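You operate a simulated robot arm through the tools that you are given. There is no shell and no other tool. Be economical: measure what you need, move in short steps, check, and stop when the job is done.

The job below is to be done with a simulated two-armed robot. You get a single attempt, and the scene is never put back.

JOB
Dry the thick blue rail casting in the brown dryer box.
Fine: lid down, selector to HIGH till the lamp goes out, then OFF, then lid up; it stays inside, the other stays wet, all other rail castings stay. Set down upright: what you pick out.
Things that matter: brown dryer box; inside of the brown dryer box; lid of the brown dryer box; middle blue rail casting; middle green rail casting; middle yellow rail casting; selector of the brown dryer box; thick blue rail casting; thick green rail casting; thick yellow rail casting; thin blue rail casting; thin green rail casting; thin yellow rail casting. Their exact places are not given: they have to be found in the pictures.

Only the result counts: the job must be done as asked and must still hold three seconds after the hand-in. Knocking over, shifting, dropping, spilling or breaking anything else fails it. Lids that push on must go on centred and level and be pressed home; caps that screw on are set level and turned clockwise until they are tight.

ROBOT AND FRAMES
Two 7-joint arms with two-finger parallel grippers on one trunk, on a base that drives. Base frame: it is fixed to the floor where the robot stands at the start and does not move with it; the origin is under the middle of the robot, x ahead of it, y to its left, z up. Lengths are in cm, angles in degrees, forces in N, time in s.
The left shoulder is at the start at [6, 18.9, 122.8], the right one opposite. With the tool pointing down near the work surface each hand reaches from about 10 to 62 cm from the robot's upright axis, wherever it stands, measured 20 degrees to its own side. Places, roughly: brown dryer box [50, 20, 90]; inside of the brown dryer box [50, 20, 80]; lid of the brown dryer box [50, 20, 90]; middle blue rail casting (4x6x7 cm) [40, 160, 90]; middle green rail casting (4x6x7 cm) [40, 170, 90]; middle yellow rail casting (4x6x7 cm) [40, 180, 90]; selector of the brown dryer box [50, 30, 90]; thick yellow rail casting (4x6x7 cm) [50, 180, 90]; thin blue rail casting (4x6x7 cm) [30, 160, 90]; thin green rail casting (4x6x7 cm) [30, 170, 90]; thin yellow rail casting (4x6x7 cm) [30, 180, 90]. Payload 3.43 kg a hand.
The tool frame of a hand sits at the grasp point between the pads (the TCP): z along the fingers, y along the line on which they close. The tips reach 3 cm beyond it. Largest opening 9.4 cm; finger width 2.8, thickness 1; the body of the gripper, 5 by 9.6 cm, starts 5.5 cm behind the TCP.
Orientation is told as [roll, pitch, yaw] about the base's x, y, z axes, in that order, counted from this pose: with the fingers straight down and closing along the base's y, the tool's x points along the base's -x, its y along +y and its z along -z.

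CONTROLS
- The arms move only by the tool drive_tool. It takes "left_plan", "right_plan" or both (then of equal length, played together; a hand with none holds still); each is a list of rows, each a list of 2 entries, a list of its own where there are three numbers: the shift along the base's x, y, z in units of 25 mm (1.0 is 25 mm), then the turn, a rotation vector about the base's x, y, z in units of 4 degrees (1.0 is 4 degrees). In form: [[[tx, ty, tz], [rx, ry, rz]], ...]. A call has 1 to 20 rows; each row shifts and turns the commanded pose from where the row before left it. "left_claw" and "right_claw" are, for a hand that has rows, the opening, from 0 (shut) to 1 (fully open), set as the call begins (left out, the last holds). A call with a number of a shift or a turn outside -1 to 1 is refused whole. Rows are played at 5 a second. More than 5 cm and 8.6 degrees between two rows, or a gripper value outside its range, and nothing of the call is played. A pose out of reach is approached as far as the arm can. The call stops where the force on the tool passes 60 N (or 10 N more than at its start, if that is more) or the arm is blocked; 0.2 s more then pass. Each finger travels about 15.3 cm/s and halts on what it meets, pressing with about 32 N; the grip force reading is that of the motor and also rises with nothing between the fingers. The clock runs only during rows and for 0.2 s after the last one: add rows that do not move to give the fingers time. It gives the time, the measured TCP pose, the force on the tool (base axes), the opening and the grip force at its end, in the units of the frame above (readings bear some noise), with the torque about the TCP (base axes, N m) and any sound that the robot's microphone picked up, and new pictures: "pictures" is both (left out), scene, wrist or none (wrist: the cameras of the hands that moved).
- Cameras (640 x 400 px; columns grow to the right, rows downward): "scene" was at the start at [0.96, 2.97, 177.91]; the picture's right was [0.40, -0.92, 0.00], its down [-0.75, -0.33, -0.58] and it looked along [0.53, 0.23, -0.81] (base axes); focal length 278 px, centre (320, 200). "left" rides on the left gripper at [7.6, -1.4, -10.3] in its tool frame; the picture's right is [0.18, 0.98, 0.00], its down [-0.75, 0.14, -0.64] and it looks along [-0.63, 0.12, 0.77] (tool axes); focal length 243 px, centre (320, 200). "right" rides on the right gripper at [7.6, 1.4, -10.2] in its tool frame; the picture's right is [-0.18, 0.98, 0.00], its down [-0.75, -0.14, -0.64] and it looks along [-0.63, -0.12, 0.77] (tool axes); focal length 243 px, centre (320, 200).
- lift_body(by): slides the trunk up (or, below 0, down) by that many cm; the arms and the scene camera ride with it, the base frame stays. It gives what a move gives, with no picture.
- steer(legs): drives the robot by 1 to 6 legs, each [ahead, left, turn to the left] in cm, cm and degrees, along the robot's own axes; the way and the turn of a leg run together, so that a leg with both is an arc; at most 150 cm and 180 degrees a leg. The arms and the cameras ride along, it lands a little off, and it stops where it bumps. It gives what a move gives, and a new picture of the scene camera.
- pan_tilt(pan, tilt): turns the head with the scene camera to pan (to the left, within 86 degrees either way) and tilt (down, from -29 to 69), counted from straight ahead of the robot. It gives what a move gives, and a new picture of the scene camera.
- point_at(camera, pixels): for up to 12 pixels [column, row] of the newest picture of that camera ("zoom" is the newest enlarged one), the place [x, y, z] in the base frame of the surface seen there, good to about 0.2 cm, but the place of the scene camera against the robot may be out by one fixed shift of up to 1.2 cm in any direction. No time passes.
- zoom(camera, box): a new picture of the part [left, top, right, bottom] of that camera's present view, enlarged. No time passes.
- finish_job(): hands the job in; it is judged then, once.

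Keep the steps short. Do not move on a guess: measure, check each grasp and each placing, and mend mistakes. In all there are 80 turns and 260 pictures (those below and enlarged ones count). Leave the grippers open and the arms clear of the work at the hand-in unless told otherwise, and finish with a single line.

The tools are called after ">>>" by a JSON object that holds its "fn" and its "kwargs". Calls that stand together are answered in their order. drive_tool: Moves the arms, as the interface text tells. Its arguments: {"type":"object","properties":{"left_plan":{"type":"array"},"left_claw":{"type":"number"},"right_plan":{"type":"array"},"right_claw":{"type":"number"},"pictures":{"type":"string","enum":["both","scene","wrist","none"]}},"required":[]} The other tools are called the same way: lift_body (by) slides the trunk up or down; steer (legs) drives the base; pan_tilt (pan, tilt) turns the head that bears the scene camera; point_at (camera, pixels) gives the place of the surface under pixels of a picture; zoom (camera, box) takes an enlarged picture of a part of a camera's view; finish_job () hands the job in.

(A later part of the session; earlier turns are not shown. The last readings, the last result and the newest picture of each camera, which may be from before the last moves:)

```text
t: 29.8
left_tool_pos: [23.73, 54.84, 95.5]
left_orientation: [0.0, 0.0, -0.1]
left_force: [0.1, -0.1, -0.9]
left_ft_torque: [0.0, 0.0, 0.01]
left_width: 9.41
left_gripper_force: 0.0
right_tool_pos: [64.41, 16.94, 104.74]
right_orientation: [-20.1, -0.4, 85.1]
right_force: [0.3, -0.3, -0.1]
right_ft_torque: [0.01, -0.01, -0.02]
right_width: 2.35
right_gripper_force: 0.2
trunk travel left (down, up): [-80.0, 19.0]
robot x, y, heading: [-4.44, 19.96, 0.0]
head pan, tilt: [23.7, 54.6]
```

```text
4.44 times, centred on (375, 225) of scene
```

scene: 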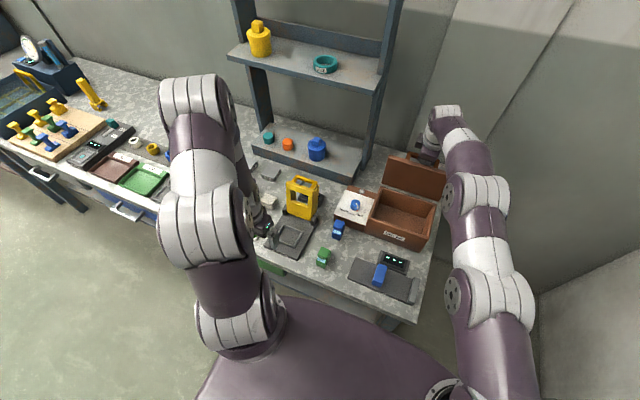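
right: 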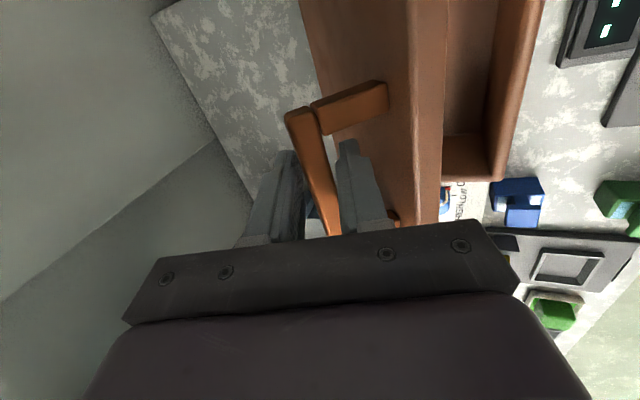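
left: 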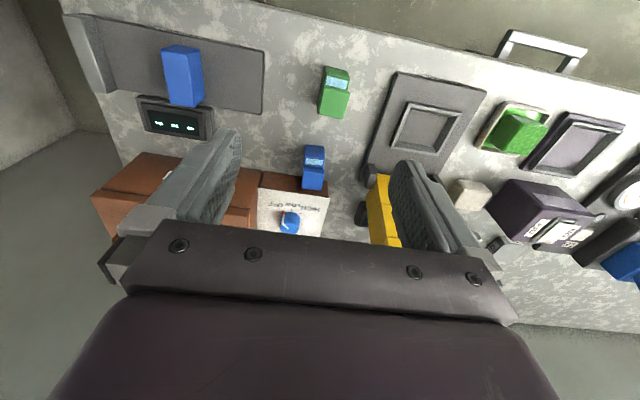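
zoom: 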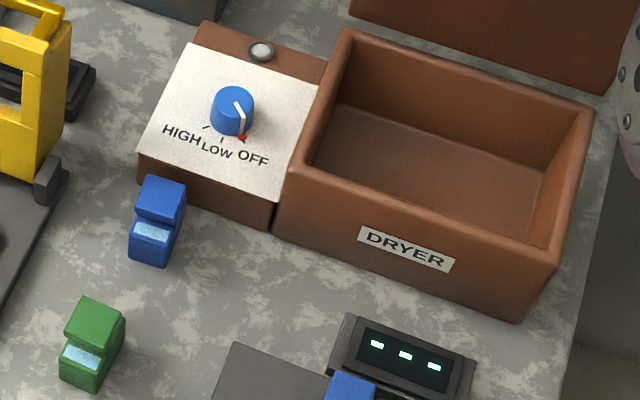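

The lid is slightly past vertical (top edge x≈62, hinge x≈60). Withdraw the right hand along its finger axis.

>>> {"fn": "drive_tool", "kwargs": {"right_plan": [[[-0.14, 0, 0.38], [0, 0, 0]], [[-0.14, 0, 0.38], [0, 0, 0]], [[-0.27, 0, 0.75], [0, 0, 0]], [[-0.27, 0, 0.75], [0, 0, 0]], [[-0.27, 0, 0.75], [0, 0, 0]]]}}

>>> {"fn": "zoom", "kwargs": {"camera": "scene", "box": [330, 80, 490, 240]}}

```text
t: 31.0
left_tool_pos: [23.73, 54.69, 95.57]
left_orientation: [0.0, 0.0, -0.1]
left_force: [-0.8, 0.1, 0.3]
left_ft_torque: [0.02, 0.02, 0.0]
left_width: 9.4
left_gripper_force: 0.0
right_tool_pos: [61.46, 16.89, 112.43]
right_orientation: [-20.0, -0.3, 85.3]
right_force: [-0.1, 0.0, -0.9]
right_ft_torque: [-0.03, 0.0, 0.0]
right_width: 2.32
right_gripper_force: 0.0
trunk travel left (down, up): [-80.0, 19.0]
robot x, y, heading: [-4.75, 20.04, 0.1]
head pan, tilt: [23.7, 54.6]
```

scene: 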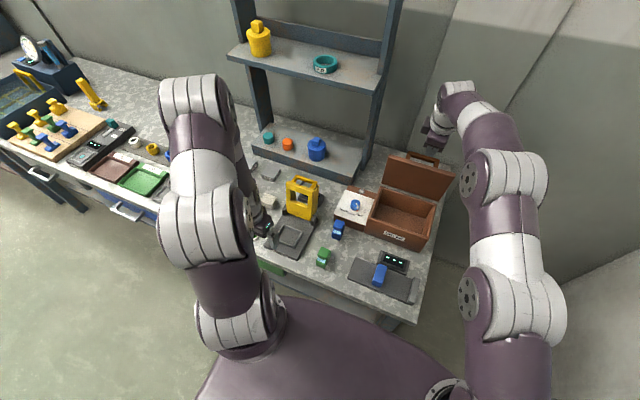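
right: 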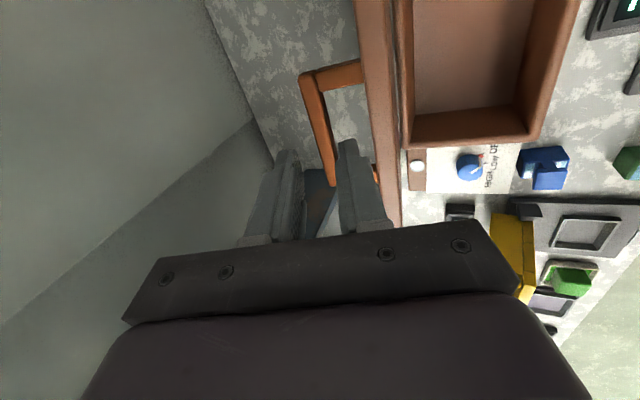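

```text
2.50 times, centred on (410, 160) of scene
```

zoom: 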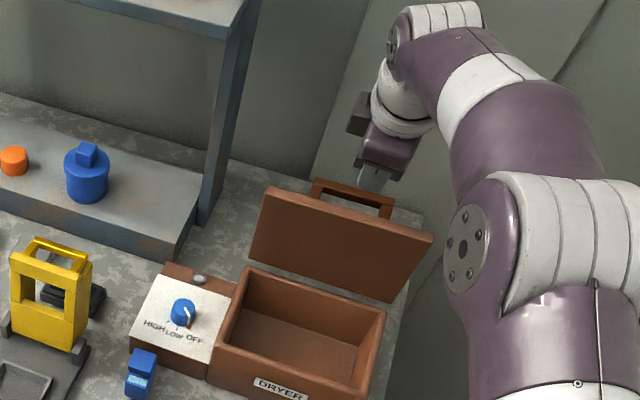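

Lid stays up. Move the right hand away to the side and bring the left hand in for a close look at the blue casting.

>>> {"fn": "drive_tool", "kwargs": {"right_plan": [[[-0.5, -1, 0.2], [0, 0, 0]], [[-0.5, -1, 0.2], [0, 0, 0]], [[-0.5, -1, 0.2], [0, 0, 0]], [[-0.5, -1, 0], [0, 0, 0]], [[-0.5, -1, 0], [0, 0, 0]], [[-0.5, -1, 0], [0, 0, 0]], [[-0.5, -1, 0], [0, 0, 0]], [[-0.5, -1, 0], [0, 0, 0]], [[-0.5, -1, 0], [0, 0, 0]], [[-0.5, -1, 0], [0, 0, 0]]], "left_plan": [[[0.2, -0.7, 0.1], [0, 0, 0]], [[0.2, -0.7, 0.1], [0, 0, 0]], [[0.2, -0.7, 0.1], [0, 0, 0]], [[0.2, -0.7, 0.1], [0, 0, 0]], [[0.2, -0.7, 0.1], [0, 0, 0]], [[0.2, -0.7, 0.1], [0, 0, 0]], [[0.2, -0.7, 0.1], [0, 0, 0]], [[0.2, -0.7, 0.1], [0, 0, 0]], [[0.2, -0.7, 0.1], [0, 0, 0]], [[0, -0.7, 0.1], [0, 0, 0]]]}}

>>> {"fn": "zoom", "kwargs": {"camera": "left", "box": [240, 60, 400, 220]}}

```text
t: 33.2
left_tool_pos: [28.2, 37.1, 98.07]
left_orientation: [0.0, 0.0, 0.0]
left_force: [-0.2, 0.5, -0.6]
left_ft_torque: [-0.02, 0.01, 0.02]
left_width: 9.39
left_gripper_force: 0.0
right_tool_pos: [49.09, -8.25, 113.82]
right_orientation: [-20.1, -0.5, 85.4]
right_force: [0.1, 0.2, -0.5]
right_ft_torque: [0.0, 0.0, -0.01]
right_width: 2.36
right_gripper_force: 0.1
trunk travel left (down, up): [-80.0, 19.0]
robot x, y, heading: [-4.79, 20.38, 0.2]
head pan, tilt: [23.7, 54.6]
```

scene: 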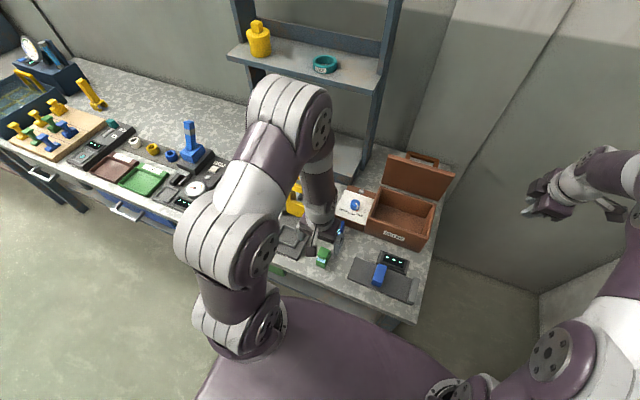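
right: 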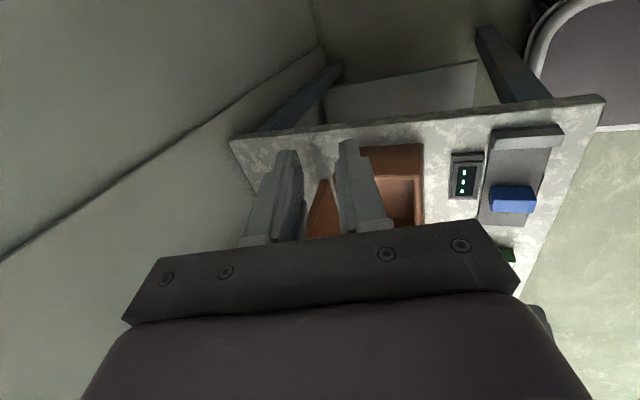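
left: 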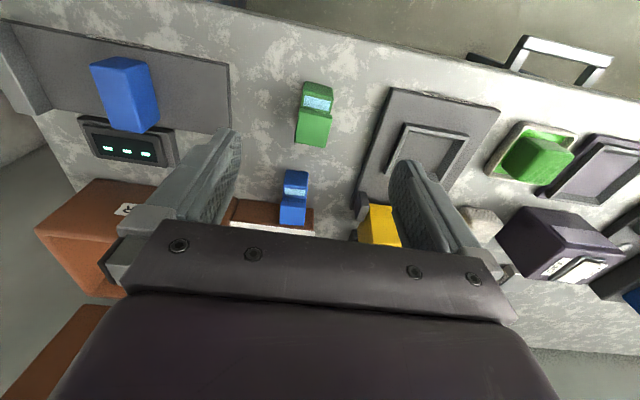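

```text
2.50 times, centred on (320, 140) of left
```

zoom: 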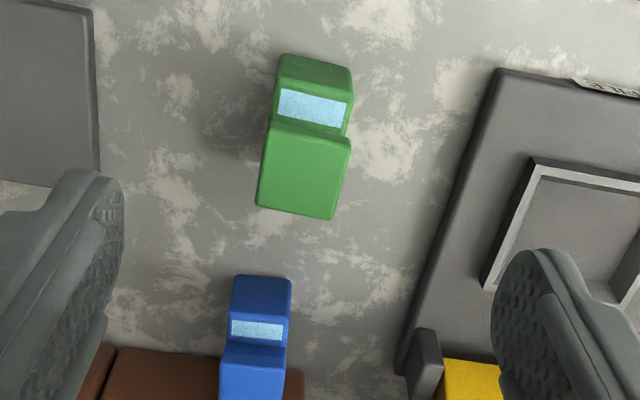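

>>> {"fn": "point_at", "kwargs": {"camera": "zoom", "pixels": [[237, 365], [270, 365], [283, 368], [255, 390], [240, 300], [280, 300], [236, 338], [280, 340], [225, 392], [286, 392], [255, 312], [262, 287]]}}

>>> {"fn": "zoom", "kwargs": {"camera": "scene", "box": [0, 80, 110, 170]}}

>>> {"fn": "point_at", "kwargs": {"camera": "left", "pixels": [[284, 202], [292, 202], [302, 202], [282, 220], [303, 221], [292, 212], [281, 208], [305, 210], [288, 215], [299, 215]]}}

```text
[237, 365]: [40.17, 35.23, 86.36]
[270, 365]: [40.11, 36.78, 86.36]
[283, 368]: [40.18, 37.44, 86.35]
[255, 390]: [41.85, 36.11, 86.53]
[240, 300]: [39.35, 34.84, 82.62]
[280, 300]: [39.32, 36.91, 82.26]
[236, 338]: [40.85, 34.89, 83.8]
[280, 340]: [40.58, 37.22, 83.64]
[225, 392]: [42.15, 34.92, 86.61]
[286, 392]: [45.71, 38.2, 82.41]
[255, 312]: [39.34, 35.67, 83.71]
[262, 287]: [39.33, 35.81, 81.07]
```

```text
4.44 times, centred on (55, 125) of scene
```

zoom: 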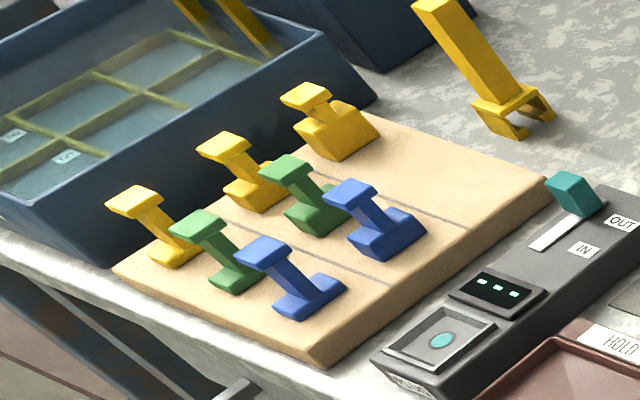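

```text
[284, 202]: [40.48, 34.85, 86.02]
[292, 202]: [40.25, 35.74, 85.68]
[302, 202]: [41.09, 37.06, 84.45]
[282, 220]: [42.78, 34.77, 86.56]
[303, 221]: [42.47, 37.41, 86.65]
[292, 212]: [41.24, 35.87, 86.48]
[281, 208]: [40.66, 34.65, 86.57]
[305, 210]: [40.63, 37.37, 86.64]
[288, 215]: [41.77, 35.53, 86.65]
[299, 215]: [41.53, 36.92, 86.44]
```

The tray lacks exactly thick blue and thick green, so the wet blue is the target. Check the neighbouring yellow fixture's clearance.

>>> {"fn": "point_at", "kwargs": {"camera": "left", "pixels": [[357, 200], [362, 212], [370, 215], [390, 225], [372, 240], [352, 208], [359, 192], [340, 215], [330, 212], [270, 212]]}}

>>> {"fn": "zoom", "kwargs": {"camera": "left", "box": [250, 150, 410, 250]}}

```text
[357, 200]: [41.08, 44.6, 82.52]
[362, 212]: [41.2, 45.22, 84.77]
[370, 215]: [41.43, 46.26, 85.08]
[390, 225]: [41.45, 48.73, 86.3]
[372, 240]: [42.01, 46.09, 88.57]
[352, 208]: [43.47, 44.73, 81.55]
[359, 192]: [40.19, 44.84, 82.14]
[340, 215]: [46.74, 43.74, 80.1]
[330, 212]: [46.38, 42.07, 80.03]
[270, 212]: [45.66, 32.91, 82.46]
```

```text
4.00 times, centred on (330, 200) of left
```

zoom: 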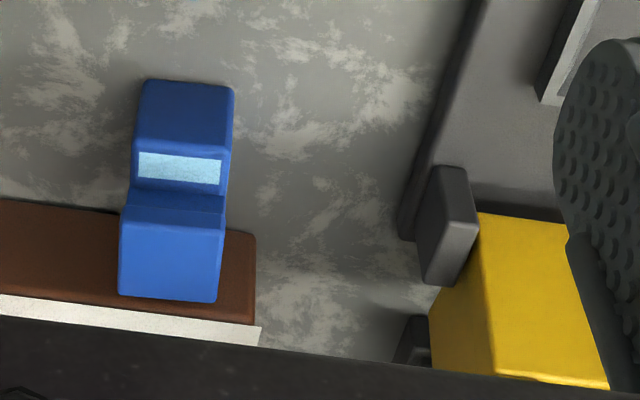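

Clearance OK: fixture edge at y≥44.5. Casting centre ≈(42.2, 36.2). Move the left hand above it, claw at 7 cm.

>>> {"fn": "drive_tool", "kwargs": {"left_plan": [[[0.94, -0.063, 0], [0, 0, 0]], [[0.94, -0.063, 0], [0, 0, 0]], [[0.94, -0.063, 0], [0, 0, 0]], [[0.94, -0.063, 0], [0, 0, 0]], [[0.94, -0.063, 0], [0, 0, 0]], [[0.92, -0.063, 0], [0, 0, 0]], [[0, 0, 0], [0, 0, 0]]], "left_claw": 0.75}}

>>> {"fn": "zoom", "kwargs": {"camera": "left", "box": [230, 40, 430, 240]}}

```text
t: 34.8
left_tool_pos: [42.31, 36.31, 98.15]
left_orientation: [0.0, 0.0, -0.1]
left_force: [0.2, 0.0, -0.6]
left_ft_torque: [-0.03, -0.04, 0.02]
left_width: 7.06
left_gripper_force: 0.0
right_tool_pos: [49.09, -8.13, 113.78]
right_orientation: [-20.1, -0.5, 85.1]
right_force: [-0.8, -0.3, -0.1]
right_ft_torque: [0.04, 0.03, 0.01]
right_width: 2.35
right_gripper_force: 0.1
trunk travel left (down, up): [-80.0, 19.0]
robot x, y, heading: [-4.94, 19.92, 0.1]
head pan, tilt: [23.7, 54.6]
```

scene: 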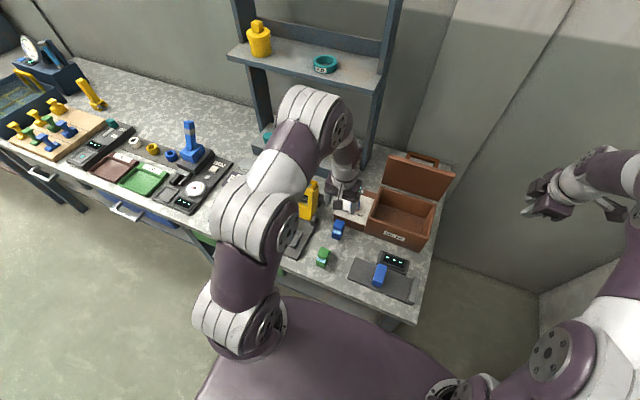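
left: 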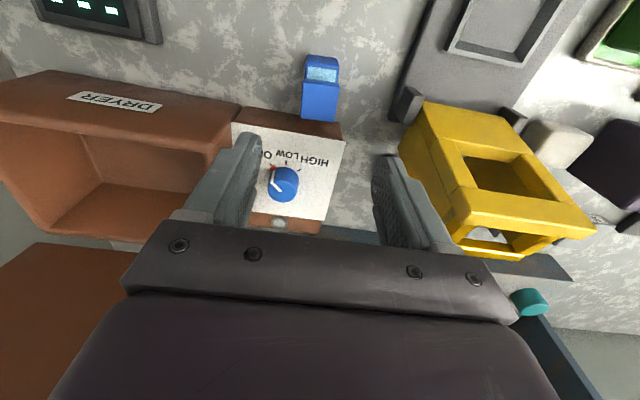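

```text
2.00 times, centred on (330, 140) of left
```

zoom: 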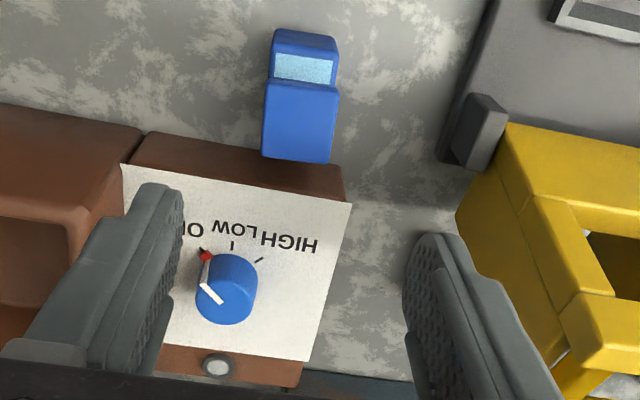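

>>> {"fn": "point_at", "kwargs": {"camera": "zoom", "pixels": [[268, 95], [334, 100], [268, 150], [326, 155], [300, 125], [268, 85], [332, 90], [283, 50], [325, 50], [300, 155], [333, 130]]}}

```text
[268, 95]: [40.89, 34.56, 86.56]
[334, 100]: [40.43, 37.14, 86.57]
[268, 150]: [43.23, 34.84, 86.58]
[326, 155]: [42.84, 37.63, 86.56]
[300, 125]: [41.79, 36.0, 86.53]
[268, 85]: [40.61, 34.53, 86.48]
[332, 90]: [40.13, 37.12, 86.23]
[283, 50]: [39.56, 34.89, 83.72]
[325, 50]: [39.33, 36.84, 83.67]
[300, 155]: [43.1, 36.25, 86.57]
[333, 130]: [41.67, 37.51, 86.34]
```

Casting's top centre ≈(41.8, 36.1), turned about +8°. Turn the hand +8° and descend to TCP z≈84.

>>> {"fn": "drive_tool", "kwargs": {"left_plan": [[[-0.1, -0.04, -0.5], [0, 0, 1]], [[-0.1, -0.04, -0.5], [0, 0, 1]], [[0, 0, -1], [0, 0, 0]], [[0, 0, -1], [0, 0, 0]], [[0, 0, -0.6], [0, 0, 0]], [[0, 0, 0], [0, 0, 0]]], "left_claw": 0.75}}

>>> {"fn": "zoom", "kwargs": {"camera": "left", "box": [220, 60, 420, 240]}}

>>> {"fn": "zoom", "kwargs": {"camera": "scene", "box": [280, 140, 440, 280]}}

```text
t: 36.2
left_tool_pos: [41.84, 36.01, 88.87]
left_orientation: [-0.1, 0.0, 7.9]
left_force: [0.5, -0.1, 0.0]
left_ft_torque: [-0.04, 0.02, 0.0]
left_width: 7.02
left_gripper_force: 0.0
right_tool_pos: [49.07, -8.12, 113.79]
right_orientation: [-20.1, -0.4, 85.2]
right_force: [0.0, 0.2, 0.1]
right_ft_torque: [0.02, -0.01, 0.01]
right_width: 2.35
right_gripper_force: 0.0
trunk travel left (down, up): [-80.0, 19.0]
robot x, y, heading: [-4.66, 20.52, 0.1]
head pan, tilt: [23.7, 54.6]
```

scene: 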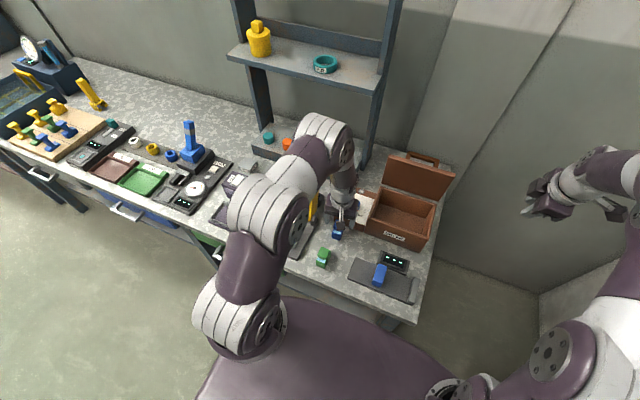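
left: 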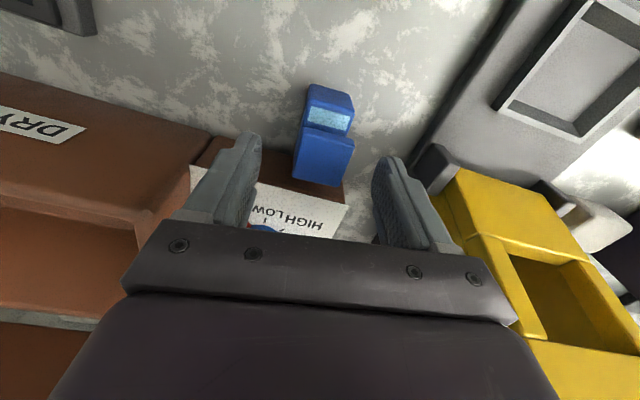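

```text
2.22 times, centred on (320, 150) of left
```

zoom: 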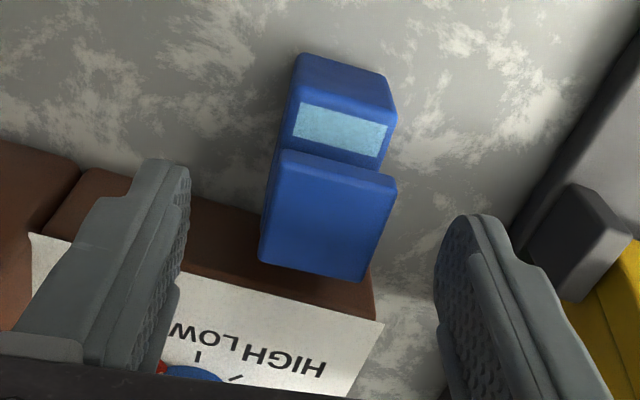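

```text
2.86 times, centred on (360, 210) of scene
```

zoom: 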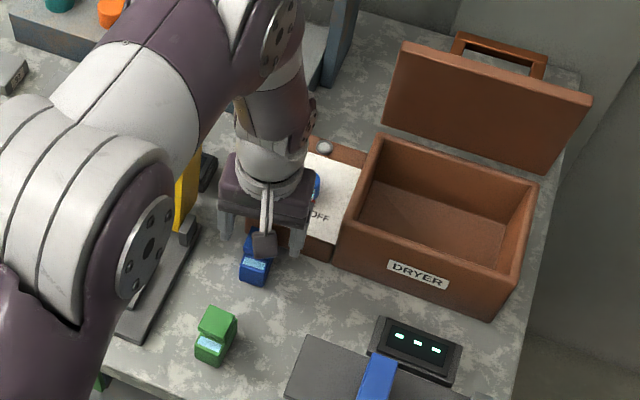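

>>> {"fn": "point_at", "kwargs": {"camera": "zoom", "pixels": [[285, 165], [390, 190], [268, 250], [365, 272], [325, 215], [305, 110], [382, 135], [300, 75], [385, 95], [383, 225], [283, 160], [375, 250]]}}

```text
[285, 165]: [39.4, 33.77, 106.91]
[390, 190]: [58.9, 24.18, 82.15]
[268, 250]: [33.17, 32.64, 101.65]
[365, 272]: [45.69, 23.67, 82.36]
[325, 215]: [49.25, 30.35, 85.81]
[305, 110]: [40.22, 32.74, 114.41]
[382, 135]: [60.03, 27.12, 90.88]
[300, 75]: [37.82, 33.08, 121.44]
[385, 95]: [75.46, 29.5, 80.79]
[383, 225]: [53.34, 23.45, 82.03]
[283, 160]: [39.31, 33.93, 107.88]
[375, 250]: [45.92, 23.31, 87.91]
```

>>> {"fn": "point_at", "kwargs": {"camera": "left", "pixels": [[304.2, 134.5], [351.5, 146], [296.6, 172.5], [340.3, 182.4], [322.3, 156.8], [348.4, 161.3], [313.2, 109.5], [347.9, 120.7], [349, 104], [311, 93.7], [300, 155], [345, 175]]}}

```text
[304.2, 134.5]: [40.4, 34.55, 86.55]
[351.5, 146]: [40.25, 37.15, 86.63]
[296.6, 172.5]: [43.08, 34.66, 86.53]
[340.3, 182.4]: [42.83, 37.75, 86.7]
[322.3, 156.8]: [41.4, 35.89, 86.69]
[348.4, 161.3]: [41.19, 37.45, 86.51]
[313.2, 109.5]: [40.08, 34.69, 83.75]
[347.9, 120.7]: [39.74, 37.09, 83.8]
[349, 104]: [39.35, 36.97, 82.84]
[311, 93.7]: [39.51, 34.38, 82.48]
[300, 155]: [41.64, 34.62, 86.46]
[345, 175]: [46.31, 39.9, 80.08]
```

Yaw is nearer 5°. Correct −3° and lower to z≈84, then close.

>>> {"fn": "drive_tool", "kwargs": {"left_plan": [[[0, 0, -0.8], [0, 0, -0.75]], [[0, 0, -0.8], [0, 0, 0]], [[0, 0, -0.3], [0, 0, 0]]], "left_claw": 0.75, "pictures": "none"}}

>>> {"fn": "drive_tool", "kwargs": {"left_plan": [[[0, 0, 0], [0, 0, 0]], [[0, 0, 0], [0, 0, 0]], [[0, 0, 0], [0, 0, 0]]], "left_claw": 0}}

```text
t: 37.0
left_tool_pos: [41.85, 36.03, 84.18]
left_orientation: [0.0, 0.1, 5.0]
left_force: [0.6, -0.1, -0.3]
left_ft_torque: [-0.01, -0.01, -0.02]
left_width: 7.06
left_gripper_force: 0.1
right_tool_pos: [49.15, -8.2, 113.71]
right_orientation: [-20.0, -0.4, 85.3]
right_force: [0.5, 0.4, 0.0]
right_ft_torque: [0.01, 0.0, -0.01]
right_width: 2.34
right_gripper_force: 0.0
trunk travel left (down, up): [-80.0, 19.0]
robot x, y, heading: [-4.68, 19.93, 0.2]
head pan, tilt: [23.7, 54.6]
```

```text
t: 37.8
left_tool_pos: [41.85, 36.07, 84.28]
left_orientation: [0.0, 0.1, 5.0]
left_force: [-0.7, 0.0, -0.3]
left_ft_torque: [0.0, -0.01, -0.03]
left_width: 3.59
left_gripper_force: 31.8
right_tool_pos: [49.17, -8.19, 113.79]
right_orientation: [-20.0, -0.4, 85.3]
right_force: [-0.4, -0.6, 0.7]
right_ft_torque: [-0.01, 0.01, -0.01]
right_width: 2.34
right_gripper_force: 0.1
trunk travel left (down, up): [-80.0, 19.0]
robot x, y, heading: [-4.52, 20.11, -0.0]
head pan, tilt: [23.7, 54.6]
```

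scene: 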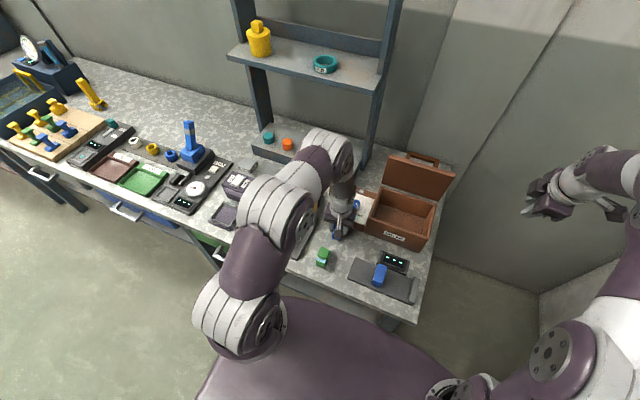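
left: 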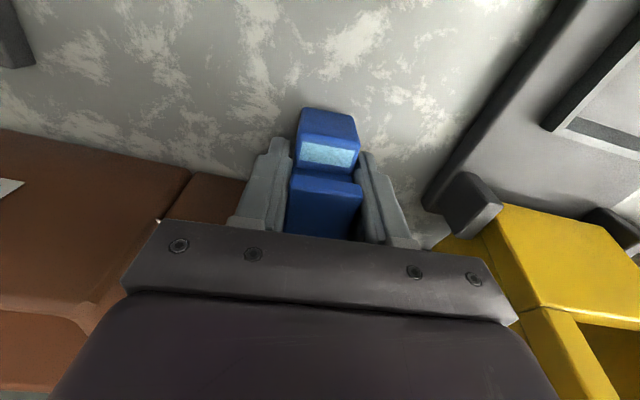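

Grip is firm (3.59 cm, 32 N). Lift 16 cm, straight up.

>>> {"fn": "drive_tool", "kwargs": {"left_plan": [[[0, 0, 0.4], [0, 0, 0]], [[0, 0, 1], [0, 0, 0]], [[0, 0, 1], [0, 0, 0]], [[0, 0, 1], [0, 0, 0]], [[0, 0, 1], [0, 0, 0]], [[0, 0, 1], [0, 0, 0]], [[0, 0, 1], [0, 0, 0]]], "pictures": "wrist"}}

>>> {"fn": "drive_tool", "kwargs": {"left_plan": [[[0.6, -0.98, 0], [0, 0, -0.2]], [[0.6, -0.98, 0], [0, 0, -0.2]], [[0.6, -0.98, 0], [0, 0, -0.2]], [[0.6, -0.98, 0], [0, 0, -0.2]], [[0.6, -0.98, 0], [0, 0, -0.2]], [[0.6, -0.98, 0], [0, 0, -0.2]], [[0.6, -0.98, 0], [0, 0, 0]]]}}

>>> {"fn": "zoom", "kwargs": {"camera": "scene", "box": [310, 100, 480, 260]}}

```text
t: 39.4
left_tool_pos: [41.72, 36.11, 100.29]
left_orientation: [0.0, 0.0, 4.9]
left_force: [0.3, 0.1, -1.8]
left_ft_torque: [0.01, -0.01, -0.01]
left_width: 3.6
left_gripper_force: 32.1
right_tool_pos: [49.11, -8.12, 113.87]
right_orientation: [-20.1, -0.3, 85.1]
right_force: [-0.6, -0.3, 0.6]
right_ft_torque: [-0.01, 0.0, 0.04]
right_width: 2.34
right_gripper_force: 0.0
trunk travel left (down, up): [-80.0, 19.0]
robot x, y, heading: [-4.77, 20.09, 0.1]
head pan, tilt: [23.7, 54.6]
```

left: 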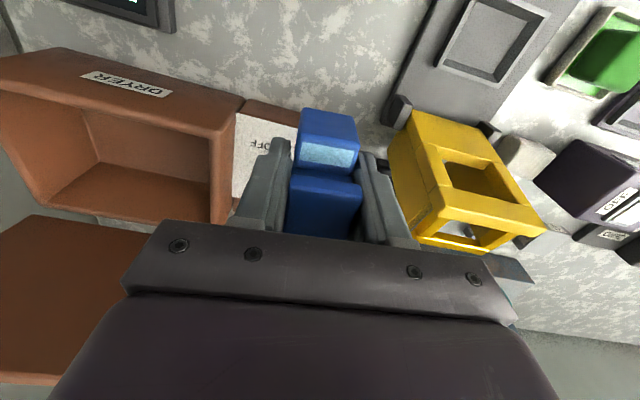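

```text
t: 41.0
left_tool_pos: [51.88, 18.93, 100.12]
left_orientation: [0.1, 0.3, 0.1]
left_force: [0.3, -0.4, -2.0]
left_ft_torque: [-0.01, 0.0, 0.05]
left_width: 3.63
left_gripper_force: 32.0
left hand out of reach, approached as far as the arm can: row 7
right_tool_pos: [49.27, -8.2, 113.65]
right_orientation: [-19.9, -0.4, 85.2]
right_force: [-0.6, -0.2, 0.5]
right_ft_torque: [-0.01, 0.04, 0.02]
right_width: 2.35
right_gripper_force: 0.0
trunk travel left (down, up): [-80.0, 19.0]
robot x, y, heading: [-4.98, 20.06, -0.1]
head pan, tilt: [23.7, 54.6]
```

scene: 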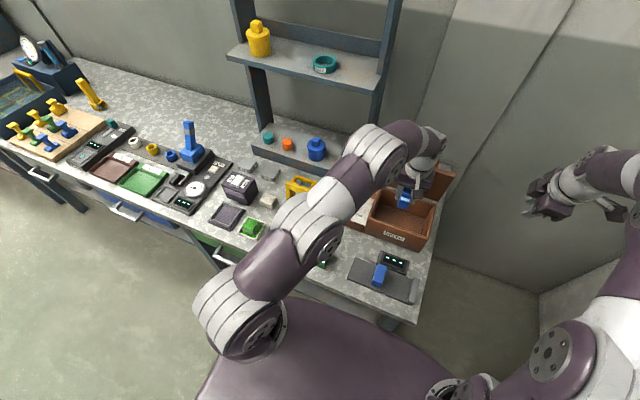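
left: 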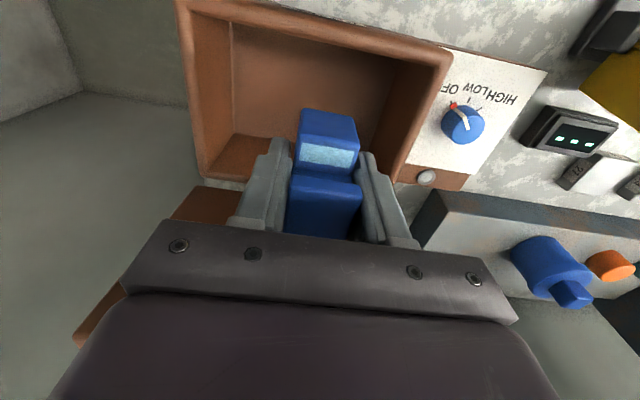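

```text
2.50 times, centred on (395, 180) of scene
```

zoom: 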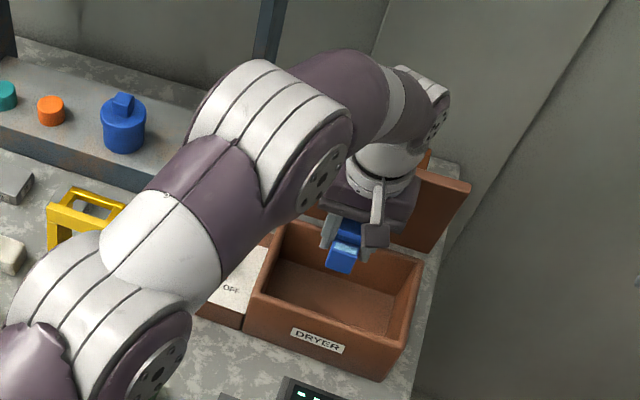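

Above the box interior, casting hanging upright. Shift 0.7 cm toward me and lower to just above the floor.

>>> {"fn": "drive_tool", "kwargs": {"left_plan": [[[-0.28, 0, -0.5], [0, 0, 0]], [[0, 0, -1], [0, 0, 0]], [[0, 0, -1], [0, 0, 0]], [[0, 0, -1], [0, 0, 0]], [[0, 0, -1], [0, 0, 0]], [[0, 0, -0.4], [0, 0, 0]]]}}

>>> {"fn": "zoom", "kwargs": {"camera": "scene", "box": [340, 140, 460, 260]}}

```text
t: 42.4
left_tool_pos: [51.16, 19.05, 87.87]
left_orientation: [0.0, 0.0, 0.1]
left_force: [0.6, -0.1, -1.8]
left_ft_torque: [0.01, -0.01, -0.01]
left_width: 3.61
left_gripper_force: 32.2
right_tool_pos: [49.21, -8.26, 113.74]
right_orientation: [-20.0, -0.4, 85.2]
right_force: [0.2, -0.8, -1.1]
right_ft_torque: [-0.03, 0.03, 0.04]
right_width: 2.36
right_gripper_force: 0.0
trunk travel left (down, up): [-80.0, 19.0]
robot x, y, heading: [-4.78, 20.28, 0.1]
head pan, tilt: [23.7, 54.6]
```

scene: 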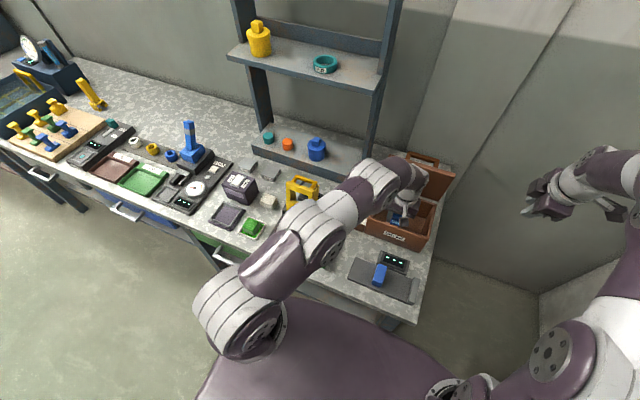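
left: 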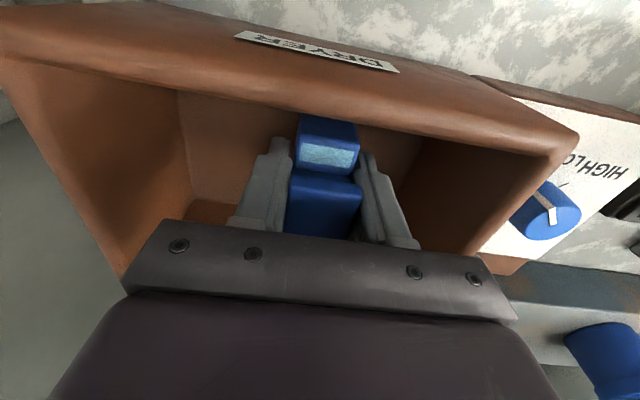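

```text
3.33 times, centred on (400, 200) of scene
```

zoom: 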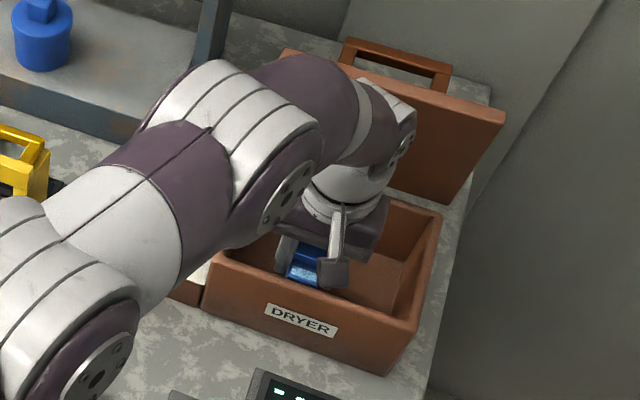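

>>> {"fn": "drive_tool", "kwargs": {"left_plan": [[[0, 0, -0.3], [0, 0, 0]], [[0, 0, -0.26], [0, 0, 0]]], "pictures": "none"}}

>>> {"fn": "drive_tool", "kwargs": {"left_plan": [[[0, 0, -0.1], [0, 0, 0]]], "pictures": "none"}}

>>> {"fn": "drive_tool", "kwargs": {"left_plan": [[[0, 0, -0.08], [0, 0, 0]]], "pictures": "wrist"}}

```text
t: 43.0
left_tool_pos: [51.2, 19.04, 86.47]
left_orientation: [0.0, -0.1, 0.0]
left_force: [-0.4, -0.8, -1.5]
left_ft_torque: [-0.02, -0.02, 0.0]
left_width: 3.59
left_gripper_force: 32.1
right_tool_pos: [49.1, -8.1, 113.68]
right_orientation: [-20.0, -0.4, 85.2]
right_force: [0.9, 0.8, 0.0]
right_ft_torque: [-0.04, 0.0, 0.0]
right_width: 2.34
right_gripper_force: 0.0
trunk travel left (down, up): [-80.0, 19.0]
robot x, y, heading: [-4.92, 19.97, 0.2]
head pan, tilt: [23.7, 54.6]
```

```text
t: 43.4
left_tool_pos: [51.17, 19.06, 86.22]
left_orientation: [-0.1, 0.0, 0.0]
left_force: [-0.3, 0.6, -2.4]
left_ft_torque: [-0.02, -0.01, -0.04]
left_width: 3.59
left_gripper_force: 31.8
right_tool_pos: [49.06, -8.01, 113.69]
right_orientation: [-20.0, -0.4, 85.3]
right_force: [1.2, 0.8, -1.5]
right_ft_torque: [-0.02, 0.0, -0.03]
right_width: 2.34
right_gripper_force: 0.1
trunk travel left (down, up): [-80.0, 19.0]
robot x, y, heading: [-5.01, 20.19, -0.3]
head pan, tilt: [23.7, 54.6]
```

```text
t: 43.8
left_tool_pos: [51.28, 18.94, 86.08]
left_orientation: [0.0, -0.1, 0.1]
left_force: [-0.4, 0.6, -2.3]
left_ft_torque: [0.01, 0.0, -0.02]
left_width: 3.6
left_gripper_force: 32.0
right_tool_pos: [49.07, -8.26, 113.7]
right_orientation: [-19.9, -0.4, 85.2]
right_force: [0.5, 0.3, 0.0]
right_ft_torque: [-0.02, 0.03, 0.0]
right_width: 2.34
right_gripper_force: 0.0
trunk travel left (down, up): [-80.0, 19.0]
robot x, y, heading: [-4.74, 19.71, -0.2]
head pan, tilt: [23.7, 54.6]
```

left: 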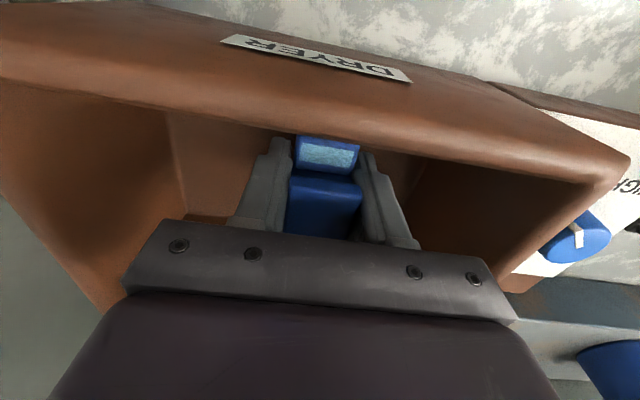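

>>> {"fn": "drive_tool", "kwargs": {"left_plan": [[[0, 0, -0.1], [0, 0, 0]]], "pictures": "none"}}

>>> {"fn": "drive_tool", "kwargs": {"left_plan": [[[0, 0, -0.08], [0, 0, 0]]], "pictures": "none"}}

>>> {"fn": "drive_tool", "kwargs": {"left_plan": [[[0, 0, -0.08], [0, 0, 0]]], "pictures": "none"}}

```text
t: 44.2
left_tool_pos: [51.16, 19.12, 85.71]
left_orientation: [0.0, 0.0, 0.1]
left_force: [-0.3, 0.4, -1.9]
left_ft_torque: [0.05, -0.02, -0.03]
left_width: 3.61
left_gripper_force: 31.6
right_tool_pos: [49.1, -8.09, 113.82]
right_orientation: [-20.0, -0.5, 85.2]
right_force: [-0.4, 0.8, -0.4]
right_ft_torque: [-0.02, 0.01, 0.05]
right_width: 2.36
right_gripper_force: 0.1
trunk travel left (down, up): [-80.0, 19.0]
robot x, y, heading: [-4.94, 19.88, 0.1]
head pan, tilt: [23.7, 54.6]
```

```text
t: 44.6
left_tool_pos: [51.2, 19.1, 85.59]
left_orientation: [0.0, 0.0, 0.1]
left_force: [-1.1, 0.2, -3.4]
left_ft_torque: [-0.03, 0.03, 0.01]
left_width: 3.61
left_gripper_force: 32.1
right_tool_pos: [49.15, -8.11, 113.73]
right_orientation: [-20.1, -0.4, 85.3]
right_force: [1.0, 0.1, -0.1]
right_ft_torque: [-0.04, 0.0, 0.02]
right_width: 2.33
right_gripper_force: 0.1
trunk travel left (down, up): [-80.0, 19.0]
robot x, y, heading: [-5.15, 20.04, 0.0]
head pan, tilt: [23.7, 54.6]
```

```text
t: 45.0
left_tool_pos: [51.18, 19.04, 85.54]
left_orientation: [0.0, -0.1, 0.1]
left_force: [-0.5, 0.9, 5.6]
left_ft_torque: [-0.01, 0.22, -0.07]
left_width: 3.61
left_gripper_force: 31.9
right_tool_pos: [49.03, -8.13, 113.77]
right_orientation: [-20.2, -0.4, 85.2]
right_force: [0.6, 0.1, 0.3]
right_ft_torque: [0.01, -0.02, 0.0]
right_width: 2.36
right_gripper_force: 0.1
trunk travel left (down, up): [-80.0, 19.0]
robot x, y, heading: [-4.99, 20.04, 0.0]
head pan, tilt: [23.7, 54.6]
```

Floor contact felt (+7 N). Open to 6.5 cm and lift away straight up.

>>> {"fn": "drive_tool", "kwargs": {"left_plan": [[[0, 0, 0], [0, 0, 0]], [[0, 0, 0], [0, 0, 0]], [[0, 0, 0.4], [0, 0, 0]], [[0, 0, 1], [0, 0, 0]], [[0, 0, 1], [0, 0, 0]], [[0, 0, 1], [0, 0, 0]], [[0, 0, 1], [0, 0, 0]], [[0, 0, 1], [0, 0, 0]], [[0, 0, 1], [0, 0, 0]], [[-0.4, 0, 0.4], [0, 0, 0]]], "left_claw": 0.7}}

>>> {"fn": "zoom", "kwargs": {"camera": "left", "box": [180, 0, 500, 200]}}

```text
t: 47.2
left_tool_pos: [50.13, 18.96, 102.44]
left_orientation: [0.0, 0.0, 0.1]
left_force: [0.4, -0.8, 0.0]
left_ft_torque: [0.03, 0.05, -0.01]
left_width: 6.61
left_gripper_force: 0.2
right_tool_pos: [49.18, -8.11, 113.72]
right_orientation: [-20.2, -0.4, 85.2]
right_force: [-0.3, 0.5, 0.2]
right_ft_torque: [-0.02, -0.03, -0.03]
right_width: 2.35
right_gripper_force: 0.1
trunk travel left (down, up): [-80.0, 19.0]
robot x, y, heading: [-4.97, 19.88, 0.1]
head pan, tilt: [23.7, 54.6]
```

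scene: 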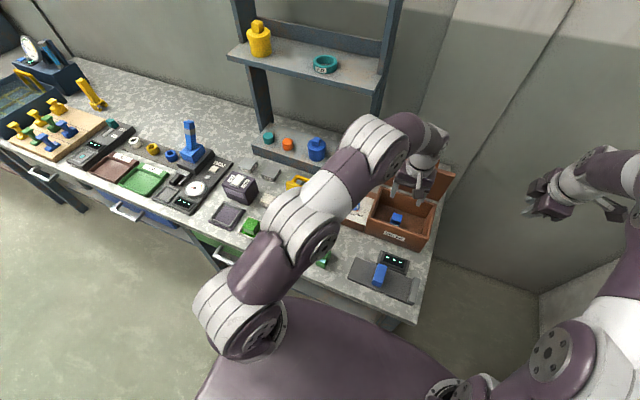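
left: 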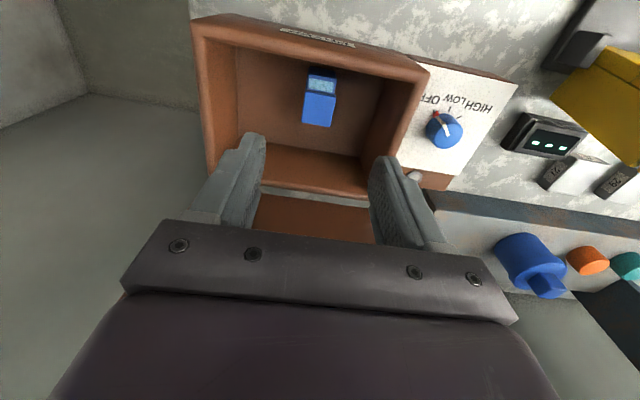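

```text
2.00 times, centred on (340, 100) of left
```

zoom: 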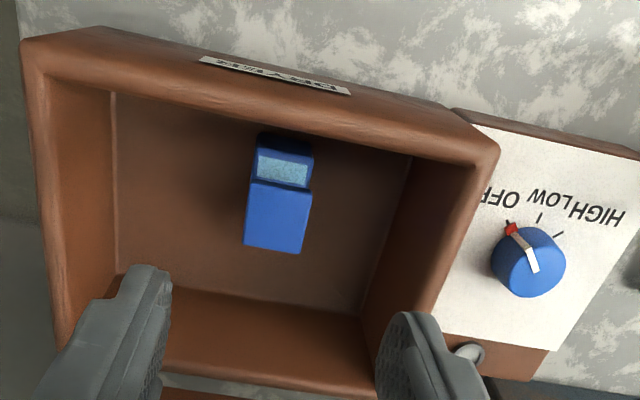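

Casting stands upright in the box. Retract the left hand to the left, and bring the right hand back toward its point above the lid handle.

>>> {"fn": "drive_tool", "kwargs": {"left_plan": [[[-0.5, 1, 0], [0, 0, 0]], [[-0.5, 1, 0], [0, 0, 0]], [[-0.5, 1, 0], [0, 0, 0]], [[-0.5, 1, 0], [0, 0, 0]], [[-0.5, 1, 0], [0, 0, 0]], [[-0.5, 1, 0], [0, 0, 0]], [[-0.5, 1, 0], [0, 0, 0]], [[-0.5, 0.5, 0], [0, 0, 0]], [[-0.5, 0, 0], [0, 0, 0]]], "pictures": "none"}}

>>> {"fn": "drive_tool", "kwargs": {"right_plan": [[[0.5, 1, 0], [0, 0, 0]], [[0.5, 1, 0], [0, 0, 0]], [[0.5, 1, 0], [0, 0, 0]], [[0.5, 1, 0], [0, 0, 0]], [[0.5, 1, 0], [0, 0, 0]], [[0.5, 1, 0], [0, 0, 0]], [[0.5, 1, 0], [0, 0, 0]], [[0.5, 1, 0], [0, 0, 0]], [[0.5, 1, -0.3], [0, 0, 0]], [[0.44, 1, -0.26], [0, 0, 0]]], "right_claw": 0.3}}

>>> {"fn": "zoom", "kwargs": {"camera": "right", "box": [230, 40, 430, 240]}}

>>> {"fn": "zoom", "kwargs": {"camera": "scene", "box": [330, 80, 490, 240]}}

```text
t: 49.2
left_tool_pos: [38.87, 37.64, 102.45]
left_orientation: [0.0, -0.1, 0.1]
left_force: [0.0, 0.4, 0.2]
left_ft_torque: [0.01, 0.01, 0.01]
left_width: 6.59
left_gripper_force: 0.0
right_tool_pos: [49.0, -8.1, 113.81]
right_orientation: [-20.2, -0.4, 85.2]
right_force: [-0.6, 0.7, 0.2]
right_ft_torque: [0.02, -0.03, 0.05]
right_width: 2.33
right_gripper_force: 0.0
trunk travel left (down, up): [-80.0, 19.0]
robot x, y, heading: [-4.58, 19.77, -0.1]
head pan, tilt: [23.7, 54.6]
```

```text
t: 51.4
left_tool_pos: [38.95, 37.79, 102.34]
left_orientation: [0.0, 0.1, 0.1]
left_force: [0.4, 0.4, -0.4]
left_ft_torque: [0.0, 0.03, -0.01]
left_width: 6.62
left_gripper_force: 0.0
right_tool_pos: [61.7, 16.92, 112.39]
right_orientation: [-19.9, -0.4, 85.2]
right_force: [0.4, -0.4, 0.1]
right_ft_torque: [-0.01, 0.01, -0.01]
right_width: 2.85
right_gripper_force: 0.1
trunk travel left (down, up): [-80.0, 19.0]
robot x, y, heading: [-5.11, 19.97, -0.2]
head pan, tilt: [23.7, 54.6]
```

scene: 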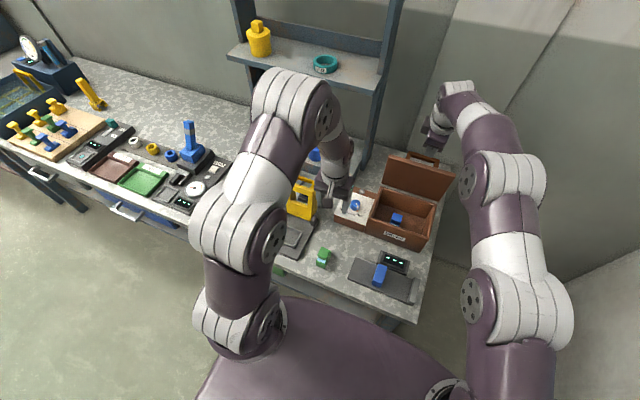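
right: 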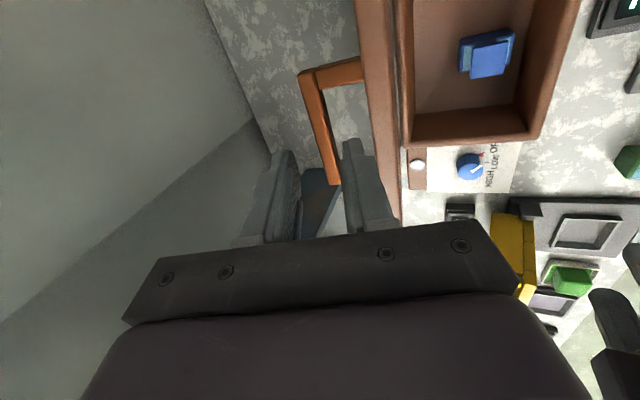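

```text
2.00 times, centred on (330, 140) of right
```

zoom: 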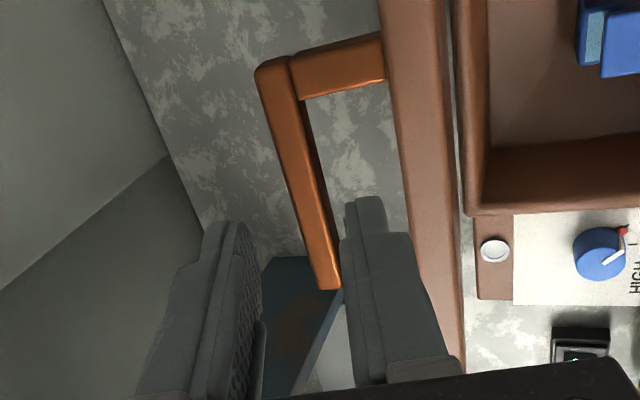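

```text
2.50 times, centred on (410, 160) of scene
```

zoom: 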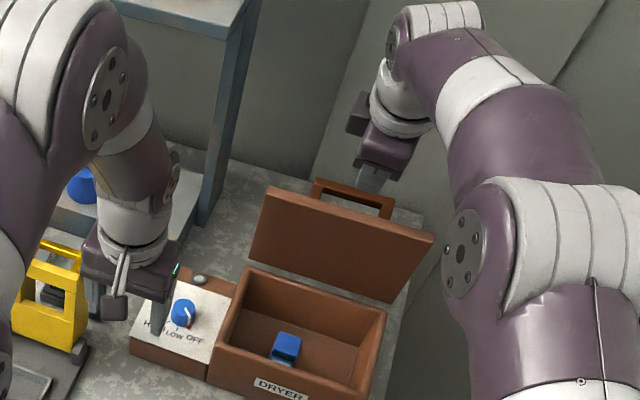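

Same place as before. Lower along the finger axis to straddle the bar again.

>>> {"fn": "drive_tool", "kwargs": {"right_plan": [[[0.25, 0, -0.75], [0, 0, 0]], [[0.25, 0, -0.75], [0, 0, 0]], [[0.25, 0, -0.75], [0, 0, 0]], [[0.14, 0, -0.38], [0, 0, 0]], [[0.14, 0, -0.38], [0, 0, 0]]], "right_claw": 0.28, "pictures": "wrist"}}

>>> {"fn": "zoom", "kwargs": {"camera": "right", "box": [230, 40, 430, 240]}}

```text
t: 52.6
left_tool_pos: [39.02, 37.62, 102.41]
left_orientation: [0.0, 0.0, 0.1]
left_force: [0.2, 0.7, 0.0]
left_ft_torque: [-0.02, 0.02, -0.01]
left_width: 6.58
left_gripper_force: 0.1
right_tool_pos: [64.11, 16.88, 104.86]
right_orientation: [-20.0, -0.4, 85.3]
right_force: [0.1, 0.1, -0.5]
right_ft_torque: [0.0, 0.01, 0.02]
right_width: 2.64
right_gripper_force: 0.0
trunk travel left (down, up): [-80.0, 19.0]
robot x, y, heading: [-5.07, 19.89, -0.1]
head pan, tilt: [23.7, 54.6]
```

right: 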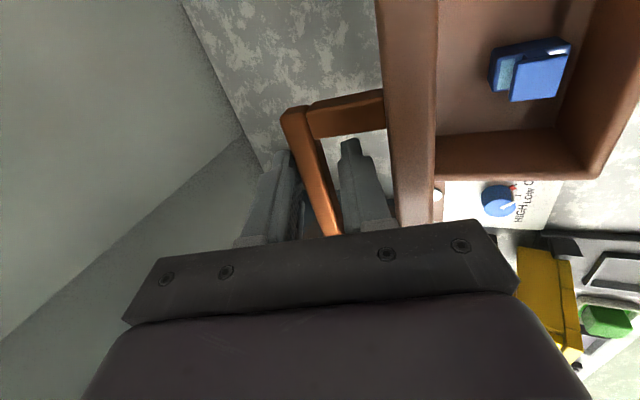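

```text
2.00 times, centred on (330, 140) of right
```

zoom: 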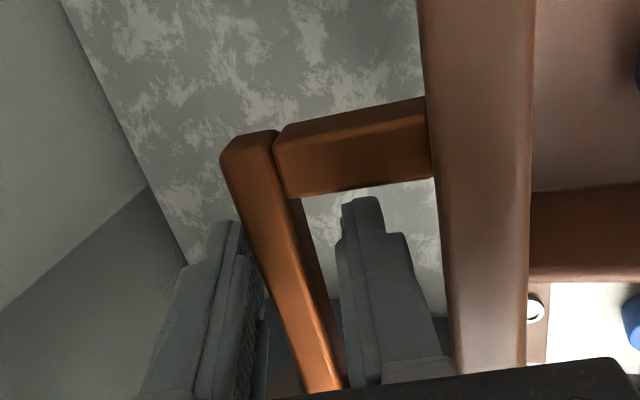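

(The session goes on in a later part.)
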